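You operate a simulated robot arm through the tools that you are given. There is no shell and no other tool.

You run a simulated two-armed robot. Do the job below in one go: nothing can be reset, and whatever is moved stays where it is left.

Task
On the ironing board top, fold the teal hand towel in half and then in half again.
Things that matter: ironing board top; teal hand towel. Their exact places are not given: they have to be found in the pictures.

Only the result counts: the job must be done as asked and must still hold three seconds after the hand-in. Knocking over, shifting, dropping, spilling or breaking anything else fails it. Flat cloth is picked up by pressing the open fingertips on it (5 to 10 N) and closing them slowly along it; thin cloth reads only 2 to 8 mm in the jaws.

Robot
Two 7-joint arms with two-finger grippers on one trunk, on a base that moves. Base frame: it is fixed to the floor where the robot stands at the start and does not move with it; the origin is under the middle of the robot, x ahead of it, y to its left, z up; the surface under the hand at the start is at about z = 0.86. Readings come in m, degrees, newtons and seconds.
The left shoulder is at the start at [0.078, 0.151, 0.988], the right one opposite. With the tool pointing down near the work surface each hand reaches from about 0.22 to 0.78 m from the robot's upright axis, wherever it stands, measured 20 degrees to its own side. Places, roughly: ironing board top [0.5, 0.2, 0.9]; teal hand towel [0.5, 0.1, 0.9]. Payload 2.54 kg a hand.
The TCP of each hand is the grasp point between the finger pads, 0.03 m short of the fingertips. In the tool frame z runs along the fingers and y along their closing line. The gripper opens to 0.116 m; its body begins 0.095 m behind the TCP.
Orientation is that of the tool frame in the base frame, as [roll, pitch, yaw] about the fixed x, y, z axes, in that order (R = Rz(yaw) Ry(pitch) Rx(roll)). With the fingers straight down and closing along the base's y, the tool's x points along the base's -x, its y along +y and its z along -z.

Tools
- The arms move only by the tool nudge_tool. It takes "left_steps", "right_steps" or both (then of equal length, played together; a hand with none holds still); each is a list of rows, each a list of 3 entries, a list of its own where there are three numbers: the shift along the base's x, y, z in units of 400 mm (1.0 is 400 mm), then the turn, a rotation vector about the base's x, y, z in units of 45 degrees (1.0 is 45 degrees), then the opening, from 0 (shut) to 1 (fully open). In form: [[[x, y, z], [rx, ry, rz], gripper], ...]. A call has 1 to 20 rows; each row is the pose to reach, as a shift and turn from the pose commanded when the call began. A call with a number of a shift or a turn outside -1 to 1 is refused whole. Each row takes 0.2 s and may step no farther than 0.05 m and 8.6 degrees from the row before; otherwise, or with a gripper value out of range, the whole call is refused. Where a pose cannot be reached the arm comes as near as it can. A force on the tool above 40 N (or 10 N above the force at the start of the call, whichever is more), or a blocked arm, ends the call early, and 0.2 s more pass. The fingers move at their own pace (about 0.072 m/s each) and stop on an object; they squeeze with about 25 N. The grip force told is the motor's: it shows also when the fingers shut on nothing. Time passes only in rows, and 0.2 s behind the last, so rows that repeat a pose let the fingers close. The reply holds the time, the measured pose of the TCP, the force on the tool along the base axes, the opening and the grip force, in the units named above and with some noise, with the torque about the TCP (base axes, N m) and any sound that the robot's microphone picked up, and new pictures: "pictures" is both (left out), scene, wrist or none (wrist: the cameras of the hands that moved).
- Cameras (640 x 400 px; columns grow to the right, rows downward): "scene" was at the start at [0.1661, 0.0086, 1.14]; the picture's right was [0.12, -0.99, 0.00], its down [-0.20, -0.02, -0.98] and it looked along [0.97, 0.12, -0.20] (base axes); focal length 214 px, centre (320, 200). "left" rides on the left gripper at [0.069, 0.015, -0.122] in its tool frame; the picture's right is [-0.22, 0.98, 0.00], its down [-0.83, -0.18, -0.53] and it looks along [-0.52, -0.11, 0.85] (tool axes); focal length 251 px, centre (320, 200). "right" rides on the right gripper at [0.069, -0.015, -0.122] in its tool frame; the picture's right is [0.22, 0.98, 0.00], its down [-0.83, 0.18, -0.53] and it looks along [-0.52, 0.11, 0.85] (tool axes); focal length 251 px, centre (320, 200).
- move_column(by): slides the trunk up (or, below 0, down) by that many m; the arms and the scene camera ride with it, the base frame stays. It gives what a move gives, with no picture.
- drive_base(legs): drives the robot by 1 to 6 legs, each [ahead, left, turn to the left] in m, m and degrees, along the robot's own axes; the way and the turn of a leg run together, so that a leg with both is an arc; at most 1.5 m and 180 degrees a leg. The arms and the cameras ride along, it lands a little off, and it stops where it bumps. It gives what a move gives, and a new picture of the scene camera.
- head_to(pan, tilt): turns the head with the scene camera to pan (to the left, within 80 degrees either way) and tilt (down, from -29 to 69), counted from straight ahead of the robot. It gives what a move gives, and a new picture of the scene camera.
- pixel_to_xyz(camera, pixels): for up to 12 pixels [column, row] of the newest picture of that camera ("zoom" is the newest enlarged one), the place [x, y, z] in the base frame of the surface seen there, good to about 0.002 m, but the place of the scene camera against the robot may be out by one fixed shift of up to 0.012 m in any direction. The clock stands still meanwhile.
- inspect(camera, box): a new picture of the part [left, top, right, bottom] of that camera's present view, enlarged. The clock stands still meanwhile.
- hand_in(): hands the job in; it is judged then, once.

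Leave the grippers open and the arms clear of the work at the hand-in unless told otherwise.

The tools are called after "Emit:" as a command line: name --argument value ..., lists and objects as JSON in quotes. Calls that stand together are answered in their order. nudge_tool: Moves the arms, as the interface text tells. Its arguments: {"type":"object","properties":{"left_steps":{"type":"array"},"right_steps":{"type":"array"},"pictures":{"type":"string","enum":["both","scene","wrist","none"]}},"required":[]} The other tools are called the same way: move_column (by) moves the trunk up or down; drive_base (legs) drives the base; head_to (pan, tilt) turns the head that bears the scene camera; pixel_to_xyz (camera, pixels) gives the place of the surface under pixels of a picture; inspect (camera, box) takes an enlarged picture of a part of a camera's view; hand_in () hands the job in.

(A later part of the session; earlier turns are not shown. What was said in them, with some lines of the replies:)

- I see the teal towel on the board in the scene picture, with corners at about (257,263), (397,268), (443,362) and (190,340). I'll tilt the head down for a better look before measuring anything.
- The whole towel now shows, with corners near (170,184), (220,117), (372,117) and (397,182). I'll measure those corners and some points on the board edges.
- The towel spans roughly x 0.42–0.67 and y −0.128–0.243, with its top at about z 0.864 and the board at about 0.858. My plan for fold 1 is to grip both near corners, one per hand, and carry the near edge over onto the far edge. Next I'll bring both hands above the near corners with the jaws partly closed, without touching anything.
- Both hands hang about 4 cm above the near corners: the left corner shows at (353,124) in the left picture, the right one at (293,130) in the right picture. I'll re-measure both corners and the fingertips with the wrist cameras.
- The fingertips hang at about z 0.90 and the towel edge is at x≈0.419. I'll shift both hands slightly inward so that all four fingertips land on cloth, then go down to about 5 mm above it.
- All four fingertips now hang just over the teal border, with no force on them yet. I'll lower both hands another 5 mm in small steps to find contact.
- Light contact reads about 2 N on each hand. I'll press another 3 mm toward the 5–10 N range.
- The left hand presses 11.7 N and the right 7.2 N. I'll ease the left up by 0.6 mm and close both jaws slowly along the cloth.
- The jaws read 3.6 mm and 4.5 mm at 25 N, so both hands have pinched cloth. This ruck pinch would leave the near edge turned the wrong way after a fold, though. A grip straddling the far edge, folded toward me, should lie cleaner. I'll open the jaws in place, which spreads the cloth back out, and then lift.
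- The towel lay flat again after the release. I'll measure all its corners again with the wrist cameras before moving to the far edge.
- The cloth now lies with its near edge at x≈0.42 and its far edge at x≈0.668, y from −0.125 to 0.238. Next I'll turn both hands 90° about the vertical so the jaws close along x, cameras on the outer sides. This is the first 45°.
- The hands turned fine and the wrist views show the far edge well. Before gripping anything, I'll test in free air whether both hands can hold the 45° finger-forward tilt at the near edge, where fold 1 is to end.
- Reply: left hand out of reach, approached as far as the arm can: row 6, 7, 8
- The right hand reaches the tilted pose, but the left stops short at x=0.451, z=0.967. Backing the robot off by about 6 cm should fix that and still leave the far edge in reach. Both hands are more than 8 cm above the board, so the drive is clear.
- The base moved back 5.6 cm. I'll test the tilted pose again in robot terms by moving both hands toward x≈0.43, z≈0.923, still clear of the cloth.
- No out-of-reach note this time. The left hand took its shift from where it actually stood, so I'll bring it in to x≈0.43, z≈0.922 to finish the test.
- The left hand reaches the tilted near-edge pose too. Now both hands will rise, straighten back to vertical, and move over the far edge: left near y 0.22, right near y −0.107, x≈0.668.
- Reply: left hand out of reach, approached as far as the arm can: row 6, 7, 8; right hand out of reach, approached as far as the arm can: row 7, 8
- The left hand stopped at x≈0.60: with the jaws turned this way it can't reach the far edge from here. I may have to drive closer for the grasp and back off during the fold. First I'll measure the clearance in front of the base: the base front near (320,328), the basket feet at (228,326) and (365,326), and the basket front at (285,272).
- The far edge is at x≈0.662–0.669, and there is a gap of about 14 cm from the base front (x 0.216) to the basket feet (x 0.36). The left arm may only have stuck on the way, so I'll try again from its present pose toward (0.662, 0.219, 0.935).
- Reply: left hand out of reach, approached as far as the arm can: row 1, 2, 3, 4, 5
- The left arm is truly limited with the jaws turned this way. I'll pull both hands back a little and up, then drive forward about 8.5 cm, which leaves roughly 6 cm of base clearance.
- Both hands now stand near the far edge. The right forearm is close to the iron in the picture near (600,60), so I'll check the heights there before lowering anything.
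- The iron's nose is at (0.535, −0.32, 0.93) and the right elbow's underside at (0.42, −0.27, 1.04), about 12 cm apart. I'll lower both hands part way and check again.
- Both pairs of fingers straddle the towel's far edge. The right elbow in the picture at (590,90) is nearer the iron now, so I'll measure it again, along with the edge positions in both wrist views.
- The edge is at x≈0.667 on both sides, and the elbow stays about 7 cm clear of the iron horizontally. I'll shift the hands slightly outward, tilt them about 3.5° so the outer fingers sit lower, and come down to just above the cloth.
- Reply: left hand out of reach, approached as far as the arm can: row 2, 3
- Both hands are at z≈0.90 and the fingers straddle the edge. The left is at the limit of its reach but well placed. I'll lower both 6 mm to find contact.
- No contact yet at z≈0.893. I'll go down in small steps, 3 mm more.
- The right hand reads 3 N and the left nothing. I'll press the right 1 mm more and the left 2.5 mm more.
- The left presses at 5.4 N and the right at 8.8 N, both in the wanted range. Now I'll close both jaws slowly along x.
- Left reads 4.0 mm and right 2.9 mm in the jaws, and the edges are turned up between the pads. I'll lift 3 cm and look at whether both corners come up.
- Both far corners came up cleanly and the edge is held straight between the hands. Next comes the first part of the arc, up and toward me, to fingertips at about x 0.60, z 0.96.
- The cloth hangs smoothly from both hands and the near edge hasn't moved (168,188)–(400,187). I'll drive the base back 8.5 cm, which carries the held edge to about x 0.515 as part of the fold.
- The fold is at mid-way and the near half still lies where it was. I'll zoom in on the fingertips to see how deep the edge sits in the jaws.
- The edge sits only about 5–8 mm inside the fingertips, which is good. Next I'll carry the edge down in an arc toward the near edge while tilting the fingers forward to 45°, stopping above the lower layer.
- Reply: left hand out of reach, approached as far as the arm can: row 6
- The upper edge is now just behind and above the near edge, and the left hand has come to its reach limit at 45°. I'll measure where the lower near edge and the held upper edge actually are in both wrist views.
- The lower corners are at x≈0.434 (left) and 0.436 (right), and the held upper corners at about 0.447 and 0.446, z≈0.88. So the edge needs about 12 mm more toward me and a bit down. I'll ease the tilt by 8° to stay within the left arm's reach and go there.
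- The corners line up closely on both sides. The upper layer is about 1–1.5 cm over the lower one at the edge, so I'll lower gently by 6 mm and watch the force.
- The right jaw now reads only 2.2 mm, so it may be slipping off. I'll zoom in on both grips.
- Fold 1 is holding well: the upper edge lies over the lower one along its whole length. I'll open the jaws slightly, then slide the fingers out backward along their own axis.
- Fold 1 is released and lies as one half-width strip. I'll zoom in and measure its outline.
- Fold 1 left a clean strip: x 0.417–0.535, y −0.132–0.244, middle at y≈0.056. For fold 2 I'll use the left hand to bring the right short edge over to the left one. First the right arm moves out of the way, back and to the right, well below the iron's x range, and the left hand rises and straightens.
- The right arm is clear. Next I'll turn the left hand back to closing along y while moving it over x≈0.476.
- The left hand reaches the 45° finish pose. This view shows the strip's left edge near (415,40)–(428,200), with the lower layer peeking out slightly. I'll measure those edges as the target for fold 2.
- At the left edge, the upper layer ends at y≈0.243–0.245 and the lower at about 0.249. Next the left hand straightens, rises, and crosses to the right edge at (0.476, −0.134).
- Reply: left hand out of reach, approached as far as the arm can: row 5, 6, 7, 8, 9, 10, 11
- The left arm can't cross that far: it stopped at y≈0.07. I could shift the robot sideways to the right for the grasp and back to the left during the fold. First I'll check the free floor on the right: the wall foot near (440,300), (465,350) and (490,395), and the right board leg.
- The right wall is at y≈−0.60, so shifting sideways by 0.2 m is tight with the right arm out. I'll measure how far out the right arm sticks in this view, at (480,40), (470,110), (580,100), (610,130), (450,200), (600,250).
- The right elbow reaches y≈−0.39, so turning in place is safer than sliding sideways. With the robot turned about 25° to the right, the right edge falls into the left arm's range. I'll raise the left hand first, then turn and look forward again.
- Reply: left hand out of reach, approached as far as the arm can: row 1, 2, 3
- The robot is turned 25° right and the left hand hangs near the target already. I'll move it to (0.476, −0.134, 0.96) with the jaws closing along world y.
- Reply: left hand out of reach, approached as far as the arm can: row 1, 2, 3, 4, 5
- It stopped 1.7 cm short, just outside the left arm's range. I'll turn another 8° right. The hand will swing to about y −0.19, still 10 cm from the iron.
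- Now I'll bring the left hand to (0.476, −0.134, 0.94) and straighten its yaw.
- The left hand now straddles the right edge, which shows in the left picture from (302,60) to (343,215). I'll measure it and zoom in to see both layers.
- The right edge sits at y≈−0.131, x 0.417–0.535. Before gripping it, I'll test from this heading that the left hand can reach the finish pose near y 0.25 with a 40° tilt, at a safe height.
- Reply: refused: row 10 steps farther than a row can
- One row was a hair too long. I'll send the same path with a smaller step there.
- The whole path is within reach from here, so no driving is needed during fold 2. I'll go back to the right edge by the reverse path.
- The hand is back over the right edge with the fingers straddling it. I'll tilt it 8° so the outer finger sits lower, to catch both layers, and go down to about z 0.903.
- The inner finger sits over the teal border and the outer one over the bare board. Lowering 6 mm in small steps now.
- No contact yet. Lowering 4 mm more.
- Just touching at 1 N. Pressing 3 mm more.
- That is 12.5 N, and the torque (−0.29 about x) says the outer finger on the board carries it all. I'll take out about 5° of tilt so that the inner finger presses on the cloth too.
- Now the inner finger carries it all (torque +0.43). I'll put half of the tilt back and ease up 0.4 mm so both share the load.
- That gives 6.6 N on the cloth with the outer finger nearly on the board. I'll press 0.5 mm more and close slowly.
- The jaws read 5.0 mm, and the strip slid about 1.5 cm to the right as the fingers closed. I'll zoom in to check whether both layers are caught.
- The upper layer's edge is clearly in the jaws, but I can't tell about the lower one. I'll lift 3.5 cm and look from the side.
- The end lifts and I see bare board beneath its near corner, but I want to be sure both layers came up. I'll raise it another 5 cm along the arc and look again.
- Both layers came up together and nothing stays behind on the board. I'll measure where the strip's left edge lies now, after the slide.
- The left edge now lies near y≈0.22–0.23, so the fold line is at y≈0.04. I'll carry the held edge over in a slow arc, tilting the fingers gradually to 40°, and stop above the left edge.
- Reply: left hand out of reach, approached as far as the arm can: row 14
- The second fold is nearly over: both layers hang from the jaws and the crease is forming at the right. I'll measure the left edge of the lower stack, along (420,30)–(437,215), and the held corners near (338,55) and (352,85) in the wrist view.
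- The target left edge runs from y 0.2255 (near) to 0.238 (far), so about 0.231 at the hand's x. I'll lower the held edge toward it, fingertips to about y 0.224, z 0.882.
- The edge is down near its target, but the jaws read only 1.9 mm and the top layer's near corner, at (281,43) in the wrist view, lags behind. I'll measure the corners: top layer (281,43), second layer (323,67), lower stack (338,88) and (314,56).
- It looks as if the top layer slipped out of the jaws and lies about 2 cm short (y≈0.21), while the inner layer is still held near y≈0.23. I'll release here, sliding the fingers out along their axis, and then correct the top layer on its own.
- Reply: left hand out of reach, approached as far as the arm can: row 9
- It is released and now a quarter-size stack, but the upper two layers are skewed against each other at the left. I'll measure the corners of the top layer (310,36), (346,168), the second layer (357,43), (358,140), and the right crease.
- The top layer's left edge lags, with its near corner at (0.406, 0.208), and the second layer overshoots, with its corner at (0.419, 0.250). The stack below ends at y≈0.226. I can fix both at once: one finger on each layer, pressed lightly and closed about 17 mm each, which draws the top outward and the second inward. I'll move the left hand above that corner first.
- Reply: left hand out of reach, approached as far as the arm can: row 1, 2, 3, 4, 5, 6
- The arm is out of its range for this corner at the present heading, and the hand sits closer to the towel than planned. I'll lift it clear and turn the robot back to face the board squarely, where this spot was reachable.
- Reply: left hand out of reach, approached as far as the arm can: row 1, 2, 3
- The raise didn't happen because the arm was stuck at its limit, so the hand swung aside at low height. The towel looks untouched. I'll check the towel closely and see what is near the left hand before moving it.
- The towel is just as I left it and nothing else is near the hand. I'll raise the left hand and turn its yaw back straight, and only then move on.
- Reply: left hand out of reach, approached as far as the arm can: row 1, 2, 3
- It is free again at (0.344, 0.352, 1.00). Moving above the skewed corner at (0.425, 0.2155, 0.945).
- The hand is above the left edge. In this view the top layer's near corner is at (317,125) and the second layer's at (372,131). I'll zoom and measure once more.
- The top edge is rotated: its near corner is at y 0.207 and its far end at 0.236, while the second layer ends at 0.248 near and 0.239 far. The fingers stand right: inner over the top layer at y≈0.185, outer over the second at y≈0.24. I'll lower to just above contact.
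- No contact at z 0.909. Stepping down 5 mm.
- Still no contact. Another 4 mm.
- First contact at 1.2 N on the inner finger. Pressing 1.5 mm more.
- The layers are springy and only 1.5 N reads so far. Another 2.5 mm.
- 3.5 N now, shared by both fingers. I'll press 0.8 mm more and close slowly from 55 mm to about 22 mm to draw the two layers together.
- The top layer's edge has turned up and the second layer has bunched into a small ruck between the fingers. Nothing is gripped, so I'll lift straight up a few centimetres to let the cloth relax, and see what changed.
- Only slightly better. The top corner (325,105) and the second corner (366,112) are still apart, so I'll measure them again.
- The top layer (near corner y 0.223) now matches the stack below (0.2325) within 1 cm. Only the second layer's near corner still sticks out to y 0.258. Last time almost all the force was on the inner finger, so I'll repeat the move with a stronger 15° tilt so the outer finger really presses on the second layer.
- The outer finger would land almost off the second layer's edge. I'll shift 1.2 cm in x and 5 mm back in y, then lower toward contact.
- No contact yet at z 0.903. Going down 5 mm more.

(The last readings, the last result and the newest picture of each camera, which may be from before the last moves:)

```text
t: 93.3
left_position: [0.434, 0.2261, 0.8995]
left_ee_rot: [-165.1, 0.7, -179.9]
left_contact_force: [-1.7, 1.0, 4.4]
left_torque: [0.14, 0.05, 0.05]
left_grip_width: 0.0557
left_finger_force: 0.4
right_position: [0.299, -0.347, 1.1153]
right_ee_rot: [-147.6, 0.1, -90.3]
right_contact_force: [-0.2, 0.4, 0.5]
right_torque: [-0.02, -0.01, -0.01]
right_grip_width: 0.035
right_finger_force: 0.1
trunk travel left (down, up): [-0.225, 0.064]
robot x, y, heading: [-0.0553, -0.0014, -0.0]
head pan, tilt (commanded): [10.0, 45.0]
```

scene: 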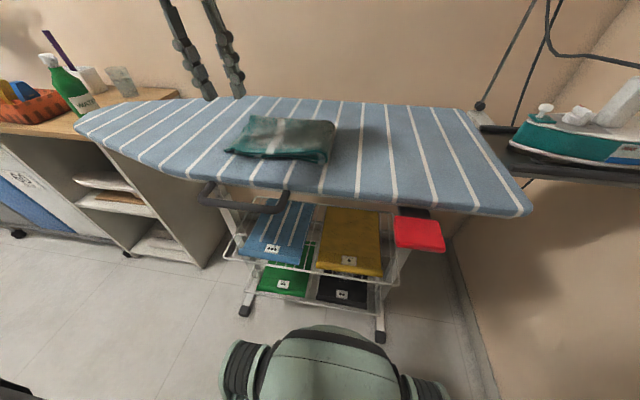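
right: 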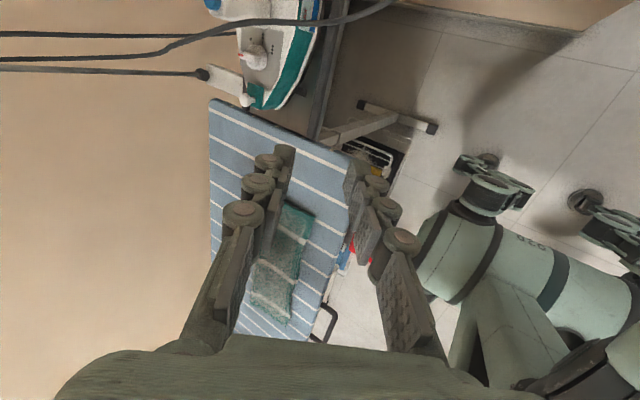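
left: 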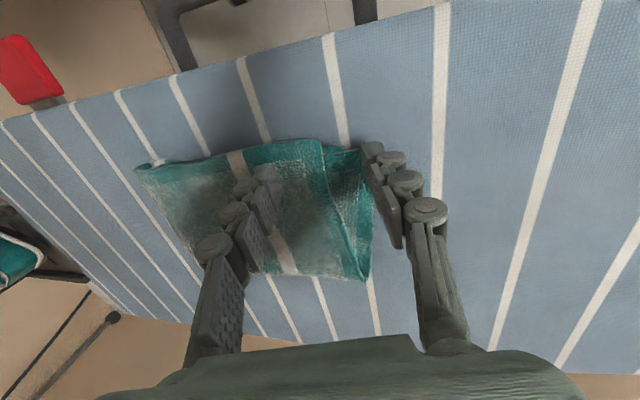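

4.4 N, and the torque (+0.14) shows the outer finger is now really pressing on the second layer. I'll close from 55 mm to 28 mm with a small drift inward, so the second layer goes in while the top goes out a little.

Emit:
nudge_tool --left_steps '[[[0, 0, -0.002], [0, 0, 0], 0.45], [[0, -0.001, -0.002], [0, 0, 0], 0.425], [[0, -0.002, -0.002], [0, 0, 0], 0.4], [[0, -0.003, -0.002], [0, 0, 0], 0.375], [[0, -0.004, -0.002], [0, 0, 0], 0.35], [[0, -0.005, -0.002], [0, 0, 0], 0.325], [[0, -0.006, -0.002], [0, 0, 0], 0.3], [[0, -0.007, -0.002], [0, 0, 0], 0.275], [[0, -0.008, -0.002], [0, 0, 0], 0.25], [[0, -0.008, -0.002], [0, 0, 0], 0.24]]' --pictures "wrist"

Emit:
inspect --camera "left" --box '[220, 90, 420, 290]'

```text
t: 95.5
left_position: [0.4323, 0.222, 0.8985]
left_ee_rot: [-165.1, 0.6, -179.9]
left_contact_force: [0.1, 0.1, 2.7]
left_torque: [-0.02, -0.04, 0.03]
left_grip_width: 0.0279
left_finger_force: 0.1
right_position: [0.3002, -0.3465, 1.1144]
right_ee_rot: [-147.7, 0.1, -90.3]
right_contact_force: [-0.9, -0.5, 0.3]
right_torque: [0.01, 0.03, 0.0]
right_grip_width: 0.0348
right_finger_force: 0.0
trunk travel left (down, up): [-0.225, 0.064]
robot x, y, heading: [-0.0554, 0.0026, -0.2]
head pan, tilt (commanded): [10.0, 45.0]
```

left: 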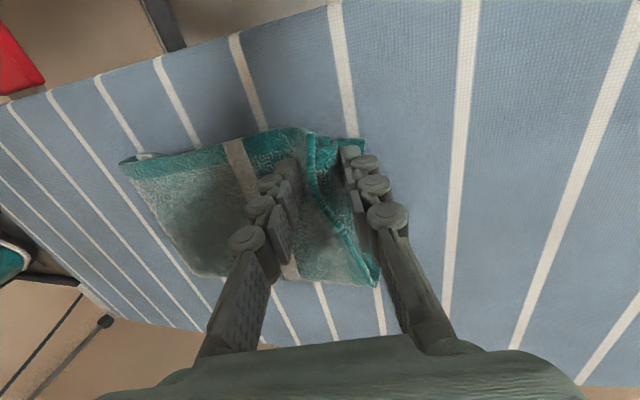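

```text
2.00 times, centred on (320, 190) of left
```

zoom: 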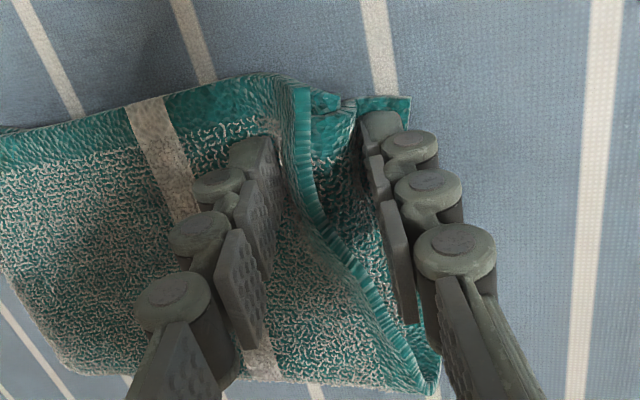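

The second layer's corner still shows past the outer finger and the cloth only buckles elastically. I'll lift away and look at the result without pressing further.

Emit:
nudge_tool --left_steps '[[[0, 0, 0.02], [0, 0, 0], 0.26], [[0, 0.01, 0.07], [0, 0, 0], 0.3], [[0, 0.03, 0.15], [0.1, 0, 0], 0.35], [[0, 0.05, 0.25], [0.2, 0, 0], 0.35], [[0, 0.05, 0.3], [0.3, 0, 0], 0.35]]' --pictures "both"

Emit:
inspect --camera "left" --box '[160, 80, 400, 280]'

Emit:
inspect --camera "scene" --box '[200, 80, 380, 190]'

```text
t: 96.7
left_position: [0.4346, 0.2423, 1.0201]
left_ee_rot: [-178.6, 0.6, 179.9]
left_contact_force: [0.5, 0.4, 0.0]
left_torque: [-0.02, 0.0, 0.03]
left_grip_width: 0.0402
left_finger_force: 0.0
right_position: [0.2985, -0.3485, 1.1152]
right_ee_rot: [-147.7, 0.1, -90.3]
right_contact_force: [0.4, 0.1, 0.1]
right_torque: [-0.02, -0.03, -0.02]
right_grip_width: 0.0349
right_finger_force: 0.0
trunk travel left (down, up): [-0.225, 0.064]
robot x, y, heading: [-0.0559, -0.0015, -0.3]
head pan, tilt (commanded): [10.0, 45.0]
```

scene: 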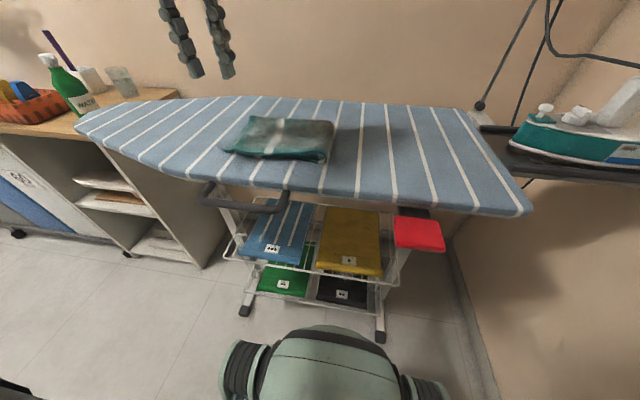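
left: 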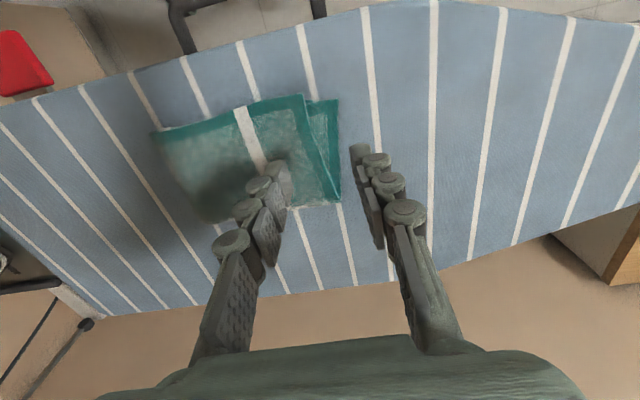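

```text
2.00 times, centred on (280, 180) of left
```

zoom: 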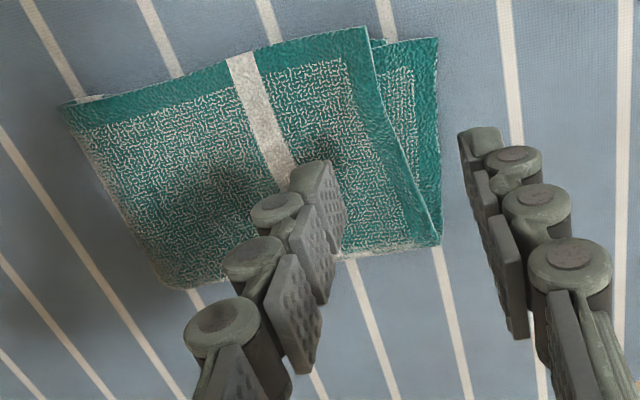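

```text
3.56 times, centred on (290, 135) of scene
```

zoom: 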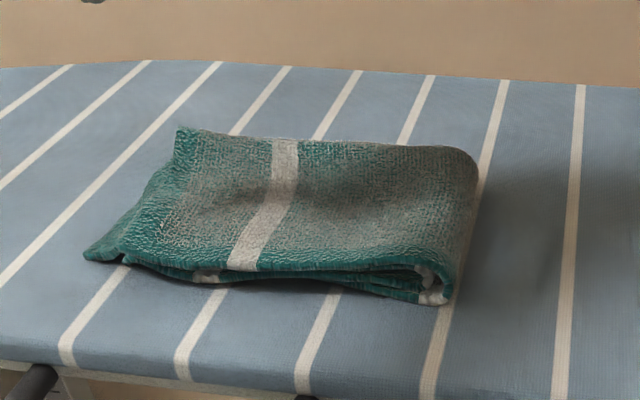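

The gap is smaller now. I'll measure the top corner (301,96), the second corner (337,101), the lower stack (312,100), the far-left (338,200) and the right crease (154,131), (240,223).

Emit:
pixel_to_xyz --camera "left" --pixels '[[301, 96], [310, 130], [322, 165], [336, 199], [337, 102], [337, 130], [338, 165], [307, 100], [155, 132], [165, 155], [180, 190], [200, 222]]'

Emit:
pixel_to_xyz --camera "scene" --pixels '[[225, 151], [237, 154], [240, 146], [250, 118], [322, 163], [333, 125], [327, 158], [334, 133], [319, 122], [262, 120]]'

```text
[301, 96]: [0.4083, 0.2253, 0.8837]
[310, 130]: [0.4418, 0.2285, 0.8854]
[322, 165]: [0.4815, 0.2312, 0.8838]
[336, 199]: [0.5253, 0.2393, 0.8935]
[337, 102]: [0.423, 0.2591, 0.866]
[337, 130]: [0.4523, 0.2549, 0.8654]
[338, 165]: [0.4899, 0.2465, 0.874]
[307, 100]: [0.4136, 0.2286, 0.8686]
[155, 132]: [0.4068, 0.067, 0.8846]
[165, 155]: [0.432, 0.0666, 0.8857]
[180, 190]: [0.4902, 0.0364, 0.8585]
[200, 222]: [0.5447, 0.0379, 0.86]
```

```text
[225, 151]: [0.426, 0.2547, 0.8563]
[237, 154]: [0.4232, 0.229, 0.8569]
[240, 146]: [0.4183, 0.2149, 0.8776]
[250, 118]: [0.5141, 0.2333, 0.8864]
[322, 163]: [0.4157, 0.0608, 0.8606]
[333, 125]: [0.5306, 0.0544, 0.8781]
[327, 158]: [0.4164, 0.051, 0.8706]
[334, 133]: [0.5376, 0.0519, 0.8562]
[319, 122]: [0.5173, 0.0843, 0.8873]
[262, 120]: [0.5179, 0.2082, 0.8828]
```

Good: the top layer's left edge (y 0.225–0.239) now matches the stack below (0.229–0.24). Only the second layer's near corner is out, at (0.423, 0.259). One gentle improvement is left: pick up just the top layer's near corner and set it about 1.2 cm further out. I'll hover over it first, with no tilt so that only the inner finger will press.

Emit:
nudge_tool --left_steps '[[[-0.008, -0.02, -0.1], [0, 0, 0], 0.33], [[-0.0165, -0.038, -0.2], [0, 0, 0], 0.33], [[-0.0165, -0.038, -0.25], [0.03, 0, 0], 0.33], [[-0.0165, -0.038, -0.25], [0.03, 0, 0], 0.33]]' --pictures "wrist"

Emit:
inspect --camera "left" --box '[220, 90, 420, 290]'

```text
t: 97.7
left_position: [0.4275, 0.2287, 0.9166]
left_ee_rot: [-179.7, 0.6, 179.9]
left_contact_force: [-0.6, 0.0, 0.0]
left_torque: [-0.01, -0.02, -0.02]
left_grip_width: 0.0384
left_finger_force: 0.1
right_position: [0.2996, -0.3465, 1.114]
right_ee_rot: [-147.7, 0.0, -90.3]
right_contact_force: [0.2, 0.0, 1.3]
right_torque: [-0.01, 0.01, -0.01]
right_grip_width: 0.0349
right_finger_force: 0.1
trunk travel left (down, up): [-0.225, 0.064]
robot x, y, heading: [-0.0536, -0.0008, -0.3]
head pan, tilt (commanded): [10.0, 45.0]
```

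left: 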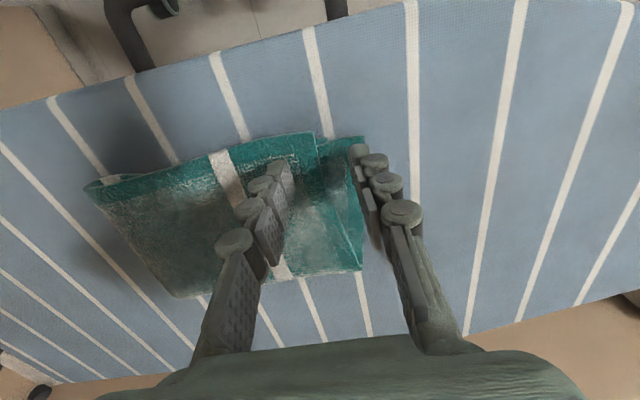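

```text
2.00 times, centred on (320, 190) of left
```

zoom: 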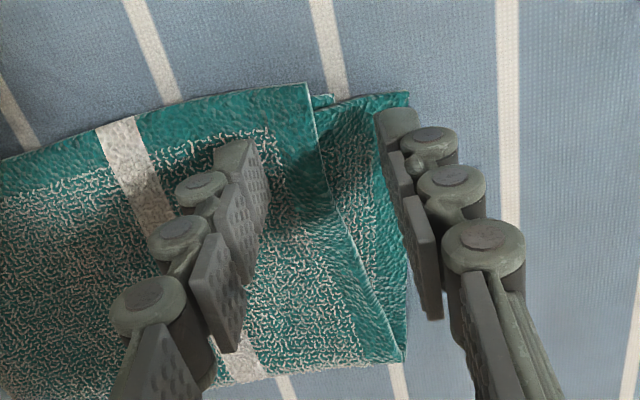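

The fingers straddle the top layer's edge with the outer finger hovering over the second layer. Lowering to a light contact.

Emit:
nudge_tool --left_steps '[[[0, 0, -0.01], [0, 0, 0], 0.33], [[0, 0, -0.02], [0, 0, 0], 0.33], [[0, 0, -0.0275], [0, 0, 0], 0.33]]' --pictures "none"

```text
t: 98.5
left_position: [0.4282, 0.228, 0.9069]
left_ee_rot: [-179.7, 0.6, 180.0]
left_contact_force: [0.0, 0.5, 1.2]
left_torque: [-0.04, 0.0, 0.0]
left_grip_width: 0.0385
left_finger_force: 0.2
right_position: [0.2996, -0.3476, 1.1142]
right_ee_rot: [-147.6, 0.1, -90.2]
right_contact_force: [-0.3, 0.4, -0.3]
right_torque: [0.02, 0.05, 0.02]
right_grip_width: 0.0347
right_finger_force: 0.2
trunk travel left (down, up): [-0.225, 0.064]
robot x, y, heading: [-0.0574, -0.0004, -0.4]
head pan, tilt (commanded): [10.0, 45.0]
```

1.2 N on the inner finger only. 3 mm more.

Emit:
nudge_tool --left_steps '[[[0, 0, -0.004], [0, 0, 0], 0.33], [[0, 0, -0.0085], [0, 0, 0], 0.33]]' --pictures "none"

```text
t: 99.1
left_position: [0.4265, 0.2279, 0.9038]
left_ee_rot: [-179.8, 0.7, 180.0]
left_contact_force: [0.0, 0.4, 0.7]
left_torque: [0.01, 0.01, 0.01]
left_grip_width: 0.0379
left_finger_force: 0.1
right_position: [0.3002, -0.3475, 1.1136]
right_ee_rot: [-147.8, 0.1, -90.3]
right_contact_force: [0.4, 0.3, -0.1]
right_torque: [0.02, 0.01, -0.03]
right_grip_width: 0.0349
right_finger_force: 0.1
trunk travel left (down, up): [-0.225, 0.064]
robot x, y, heading: [-0.0554, 0.0021, -0.6]
head pan, tilt (commanded): [10.0, 45.0]
```

Still light at 0.7 N, since the cloth gives way. Another 3 mm.

Emit:
nudge_tool --left_steps '[[[0, 0, -0.004], [0, 0, 0], 0.33], [[0, 0, -0.0075], [0, 0, 0], 0.33]]' --pictures "none"

```text
t: 99.7
left_position: [0.4266, 0.2273, 0.9007]
left_ee_rot: [-179.8, 0.8, 179.9]
left_contact_force: [-0.2, -0.4, 3.4]
left_torque: [-0.08, -0.02, 0.0]
left_grip_width: 0.0383
left_finger_force: 0.1
right_position: [0.2995, -0.3471, 1.1143]
right_ee_rot: [-147.7, 0.1, -90.3]
right_contact_force: [-0.4, -0.1, 0.0]
right_torque: [0.01, 0.0, 0.0]
right_grip_width: 0.0346
right_finger_force: 0.1
trunk travel left (down, up): [-0.225, 0.064]
robot x, y, heading: [-0.0593, -0.0003, -0.3]
head pan, tilt (commanded): [10.0, 45.0]
```

3.4 N on the inner finger (torque −0.08). Closing slowly.

Emit:
nudge_tool --left_steps '[[[0, 0, 0], [0, 0, 0], 0.3], [[0, 0, 0.001], [0, 0, 0], 0.27], [[0, 0, 0.002], [0, 0, 0], 0.24], [[0, 0, 0.003], [0, 0, 0], 0.21], [[0, 0, 0.004], [0, 0, 0], 0.18], [[0, 0, 0.005], [0, 0, 0], 0.15], [[0, 0, 0.005], [0, 0, 0], 0.12], [[0, 0, 0.005], [0, 0, 0], 0.09], [[0, 0, 0.005], [0, 0, 0], 0.06], [[0, 0, 0.005], [0, 0, 0], 0.03], [[0, 0, 0.005], [0, 0, 0], 0.0], [[0, 0, 0.005], [0, 0, 0], 0.0]]' --pictures "wrist"

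Emit:
inspect --camera "left" --box '[220, 90, 420, 290]'

```text
t: 102.3
left_position: [0.4267, 0.2261, 0.9037]
left_ee_rot: [-179.8, 0.6, 179.9]
left_contact_force: [0.9, -0.8, 0.6]
left_torque: [0.0, 0.0, 0.01]
left_grip_width: 0.0062
left_finger_force: 25.2
right_position: [0.3, -0.3469, 1.1145]
right_ee_rot: [-147.7, 0.1, -90.3]
right_contact_force: [0.3, 0.3, 0.0]
right_torque: [-0.01, -0.04, 0.04]
right_grip_width: 0.0348
right_finger_force: 0.0
trunk travel left (down, up): [-0.225, 0.064]
robot x, y, heading: [-0.0557, 0.0011, -0.5]
head pan, tilt (commanded): [10.0, 45.0]
```

left: 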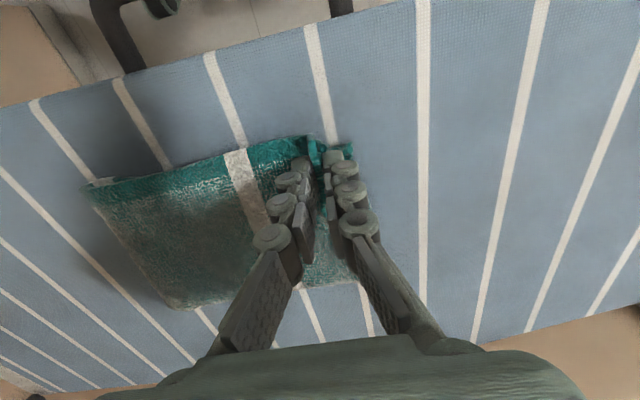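

```text
2.00 times, centred on (320, 190) of left
```

zoom: 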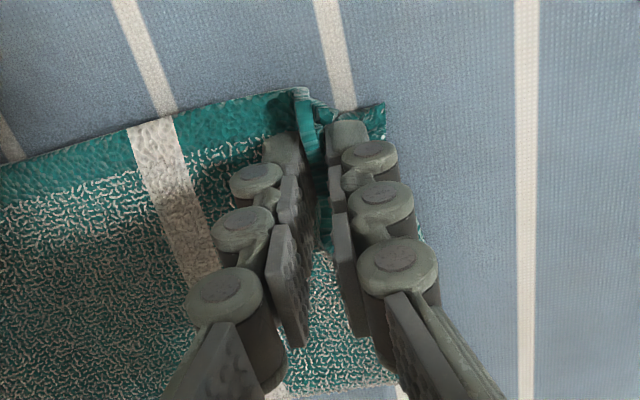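

The jaws read 6.2 mm, so the second layer's ruck is caught as well, and moving it would push that corner further out. That isn't what I want, so I'll open again in place and lift away.

Emit:
nudge_tool --left_steps '[[[0, 0, 0], [0, 0, 0], 0.06], [[0, 0, 0], [0, 0, 0], 0.12], [[0, 0, 0], [0, 0, 0], 0.2], [[0, 0, 0], [0, 0, 0], 0.28], [[0, 0, 0], [0, 0, 0], 0.33], [[0, 0, 0.04], [0, 0, 0], 0.35], [[0, 0, 0.12], [0, 0, 0], 0.35], [[0, 0.01, 0.22], [0, 0, 0], 0.35], [[0, 0.02, 0.3], [0, 0, 0], 0.35]]' --pictures "both"

Emit:
inspect --camera "left" --box '[160, 80, 400, 280]'

Emit:
inspect --camera "scene" --box '[200, 80, 380, 190]'

```text
t: 104.3
left_position: [0.426, 0.2355, 1.0226]
left_ee_rot: [-179.8, 0.6, 179.8]
left_contact_force: [0.4, 0.7, 0.4]
left_torque: [-0.02, 0.01, 0.01]
left_grip_width: 0.0403
left_finger_force: 0.0
right_position: [0.2996, -0.3467, 1.1137]
right_ee_rot: [-147.7, 0.1, -90.3]
right_contact_force: [0.5, -0.8, 0.2]
right_torque: [-0.01, 0.02, 0.01]
right_grip_width: 0.0347
right_finger_force: 0.0
trunk travel left (down, up): [-0.225, 0.064]
robot x, y, heading: [-0.0551, -0.0032, -0.1]
head pan, tilt (commanded): [10.0, 45.0]
```

scene: 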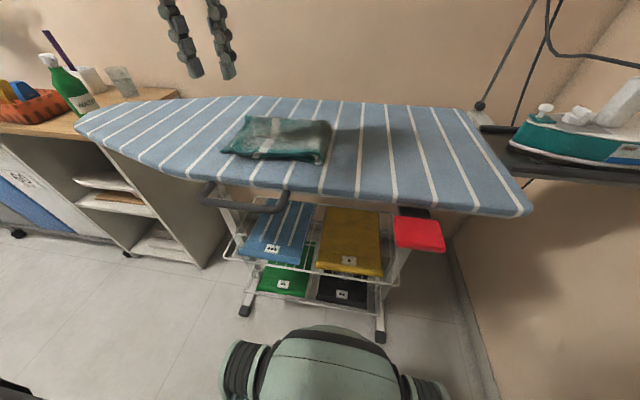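
left: 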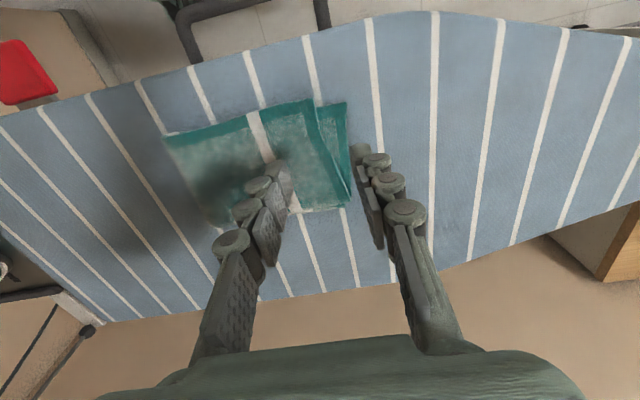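

```text
2.00 times, centred on (280, 180) of left
```

zoom: 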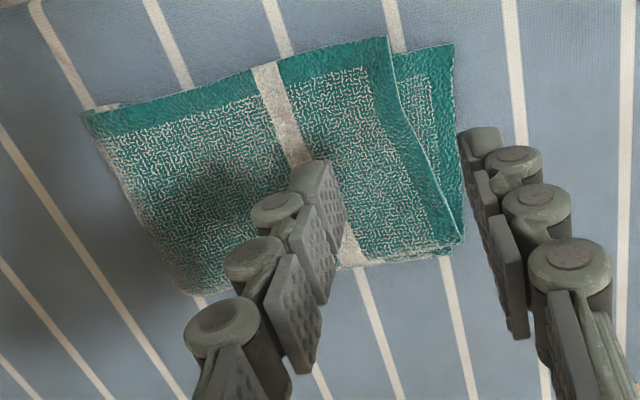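

```text
3.56 times, centred on (290, 135) of scene
```

zoom: 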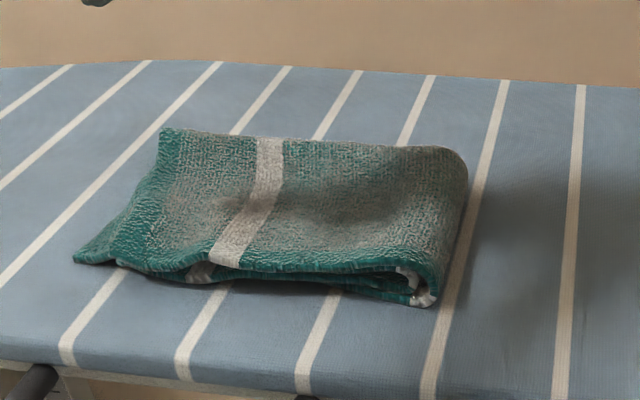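

The whole pile moved a little to the left and the second layer sticks out slightly less. I'll measure the outline one last time.

Emit:
pixel_to_xyz --camera "left" --pixels '[[310, 101], [320, 140], [333, 170], [347, 200], [344, 104], [346, 135], [318, 106], [165, 137], [175, 160], [190, 195], [210, 225], [300, 212]]'

Emit:
pixel_to_xyz --camera "scene" --pixels '[[222, 153], [233, 154], [246, 117], [318, 163], [331, 125], [325, 155], [332, 132], [245, 140]]'

```text
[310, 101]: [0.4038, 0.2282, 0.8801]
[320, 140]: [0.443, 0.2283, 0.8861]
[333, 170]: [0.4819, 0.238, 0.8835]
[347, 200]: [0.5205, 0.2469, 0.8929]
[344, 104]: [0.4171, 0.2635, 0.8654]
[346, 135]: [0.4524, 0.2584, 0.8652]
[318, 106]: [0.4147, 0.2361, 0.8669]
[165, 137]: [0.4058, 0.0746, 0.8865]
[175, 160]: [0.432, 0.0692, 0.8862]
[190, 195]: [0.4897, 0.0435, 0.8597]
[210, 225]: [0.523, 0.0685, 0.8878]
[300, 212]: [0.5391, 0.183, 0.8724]
```

```text
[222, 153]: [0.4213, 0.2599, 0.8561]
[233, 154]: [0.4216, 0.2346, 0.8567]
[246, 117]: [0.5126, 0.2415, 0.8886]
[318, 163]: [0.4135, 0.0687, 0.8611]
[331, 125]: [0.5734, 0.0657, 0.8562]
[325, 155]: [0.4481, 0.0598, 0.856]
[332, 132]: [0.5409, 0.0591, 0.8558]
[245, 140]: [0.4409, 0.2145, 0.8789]
```

The pile is now about 0.136 m by 0.204 m, against 0.25 m by 0.375 m flat: half by half, four layers deep. The inner layer sticking out about 2–3 cm at one corner comes mostly from the cloth's thickness going around the crease. More pressing just drags the pile, so I'll stop there. I'll raise the left hand, draw it back, and open both grippers.

Emit:
nudge_tool --left_steps '[[[0, 0, 0.06], [0, 0, 0], 0.4], [[-0.02, 0.03, 0.12], [0, 0, 0], 0.5], [[-0.07, 0.1, 0.15], [0, 0, 0], 0.6], [[-0.13, 0.18, 0.17], [0, 0, 0], 0.8], [[-0.19, 0.25, 0.18], [0, 0, 0], 1.0], [[-0.25, 0.3, 0.2], [0, 0, 0], 1.0], [[-0.25, 0.3, 0.2], [0, 0, 0], 1.0]]' --right_steps '[[[0, 0, 0], [0, 0, 0], 0.4], [[0, 0, 0], [0, 0, 0], 0.5], [[0, 0, 0], [0, 0, 0], 0.6], [[0, 0, 0], [0, 0, 0], 0.8], [[0, 0, 0], [0, 0, 0], 1.0], [[0, 0, 0], [0, 0, 0], 1.0], [[0, 0, 0], [0, 0, 0], 1.0]]' --pictures "both"

Emit:
inspect --camera "scene" --box '[200, 80, 380, 190]'

```text
t: 105.9
left_position: [0.3259, 0.3552, 1.1037]
left_ee_rot: [-179.8, 0.7, 179.9]
left_contact_force: [-1.1, 0.3, 0.1]
left_torque: [-0.02, 0.01, -0.01]
left_grip_width: 0.1162
left_finger_force: 0.0
right_position: [0.2996, -0.3472, 1.1146]
right_ee_rot: [-147.7, 0.1, -90.4]
right_contact_force: [0.0, 0.6, -1.3]
right_torque: [0.02, 0.03, -0.01]
right_grip_width: 0.116
right_finger_force: 0.1
trunk travel left (down, up): [-0.225, 0.064]
robot x, y, heading: [-0.0536, 0.0015, -0.4]
head pan, tilt (commanded): [10.0, 45.0]
```

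scene: 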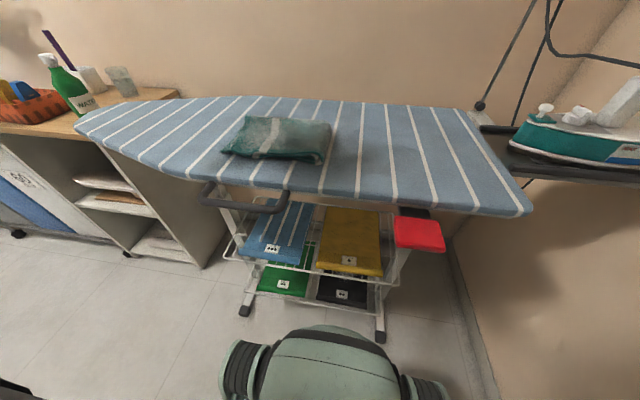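
right: 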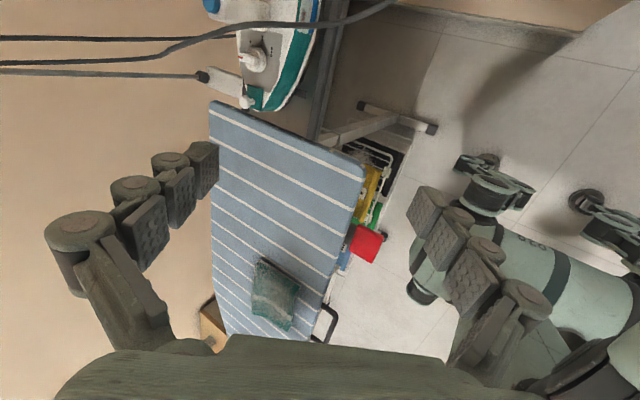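
left: 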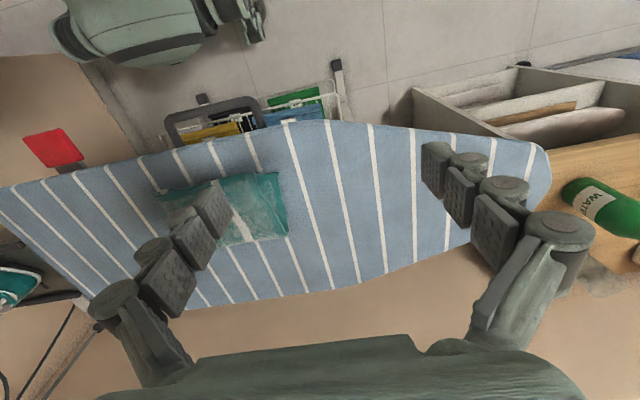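

```text
3.56 times, centred on (290, 135) of scene
```

zoom: 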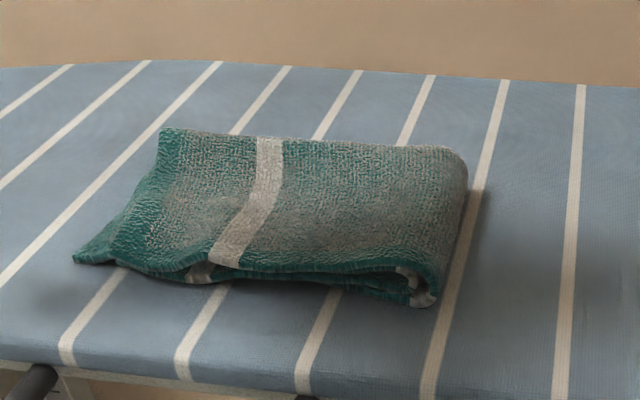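

The towel lies on the board as a stable quarter-size bundle and looks the same as in the previous picture. The iron, bottle and other items stand where they were, both grippers are fully open, and both arms are clear. I'm handing in.

Emit:
hand_in

```text
The job is handed in.
```

I folded the teal towel in half and then in half again on the ironing board, and handed the job in; I haven't seen how it was judged. The bundle measures about 0.14 m by 0.20 m, against 0.25 m by 0.37 m flat.

- **Corner not quite flush:** one inner layer sticks out about 2.5–3 cm at the near-left corner. Part of that comes from the cloth's thickness around the crease. I tried three times to even it out; the top layer came closer in line, but that corner did not improve.
- **Bundle shifted slightly:** it sits a few centimetres to the right of where the towel's left edge started, because the cloth slid while I was gripping it for the second fold.
- **Nothing else seen to move:** the iron, bottle, basket and board looked unchanged in the last pictures. Once, a raise of the left hand failed and I turned the base before noticing, so the hand swung low over the board. The towel was untouched.

Both grippers are open and both arms are clear of the work.
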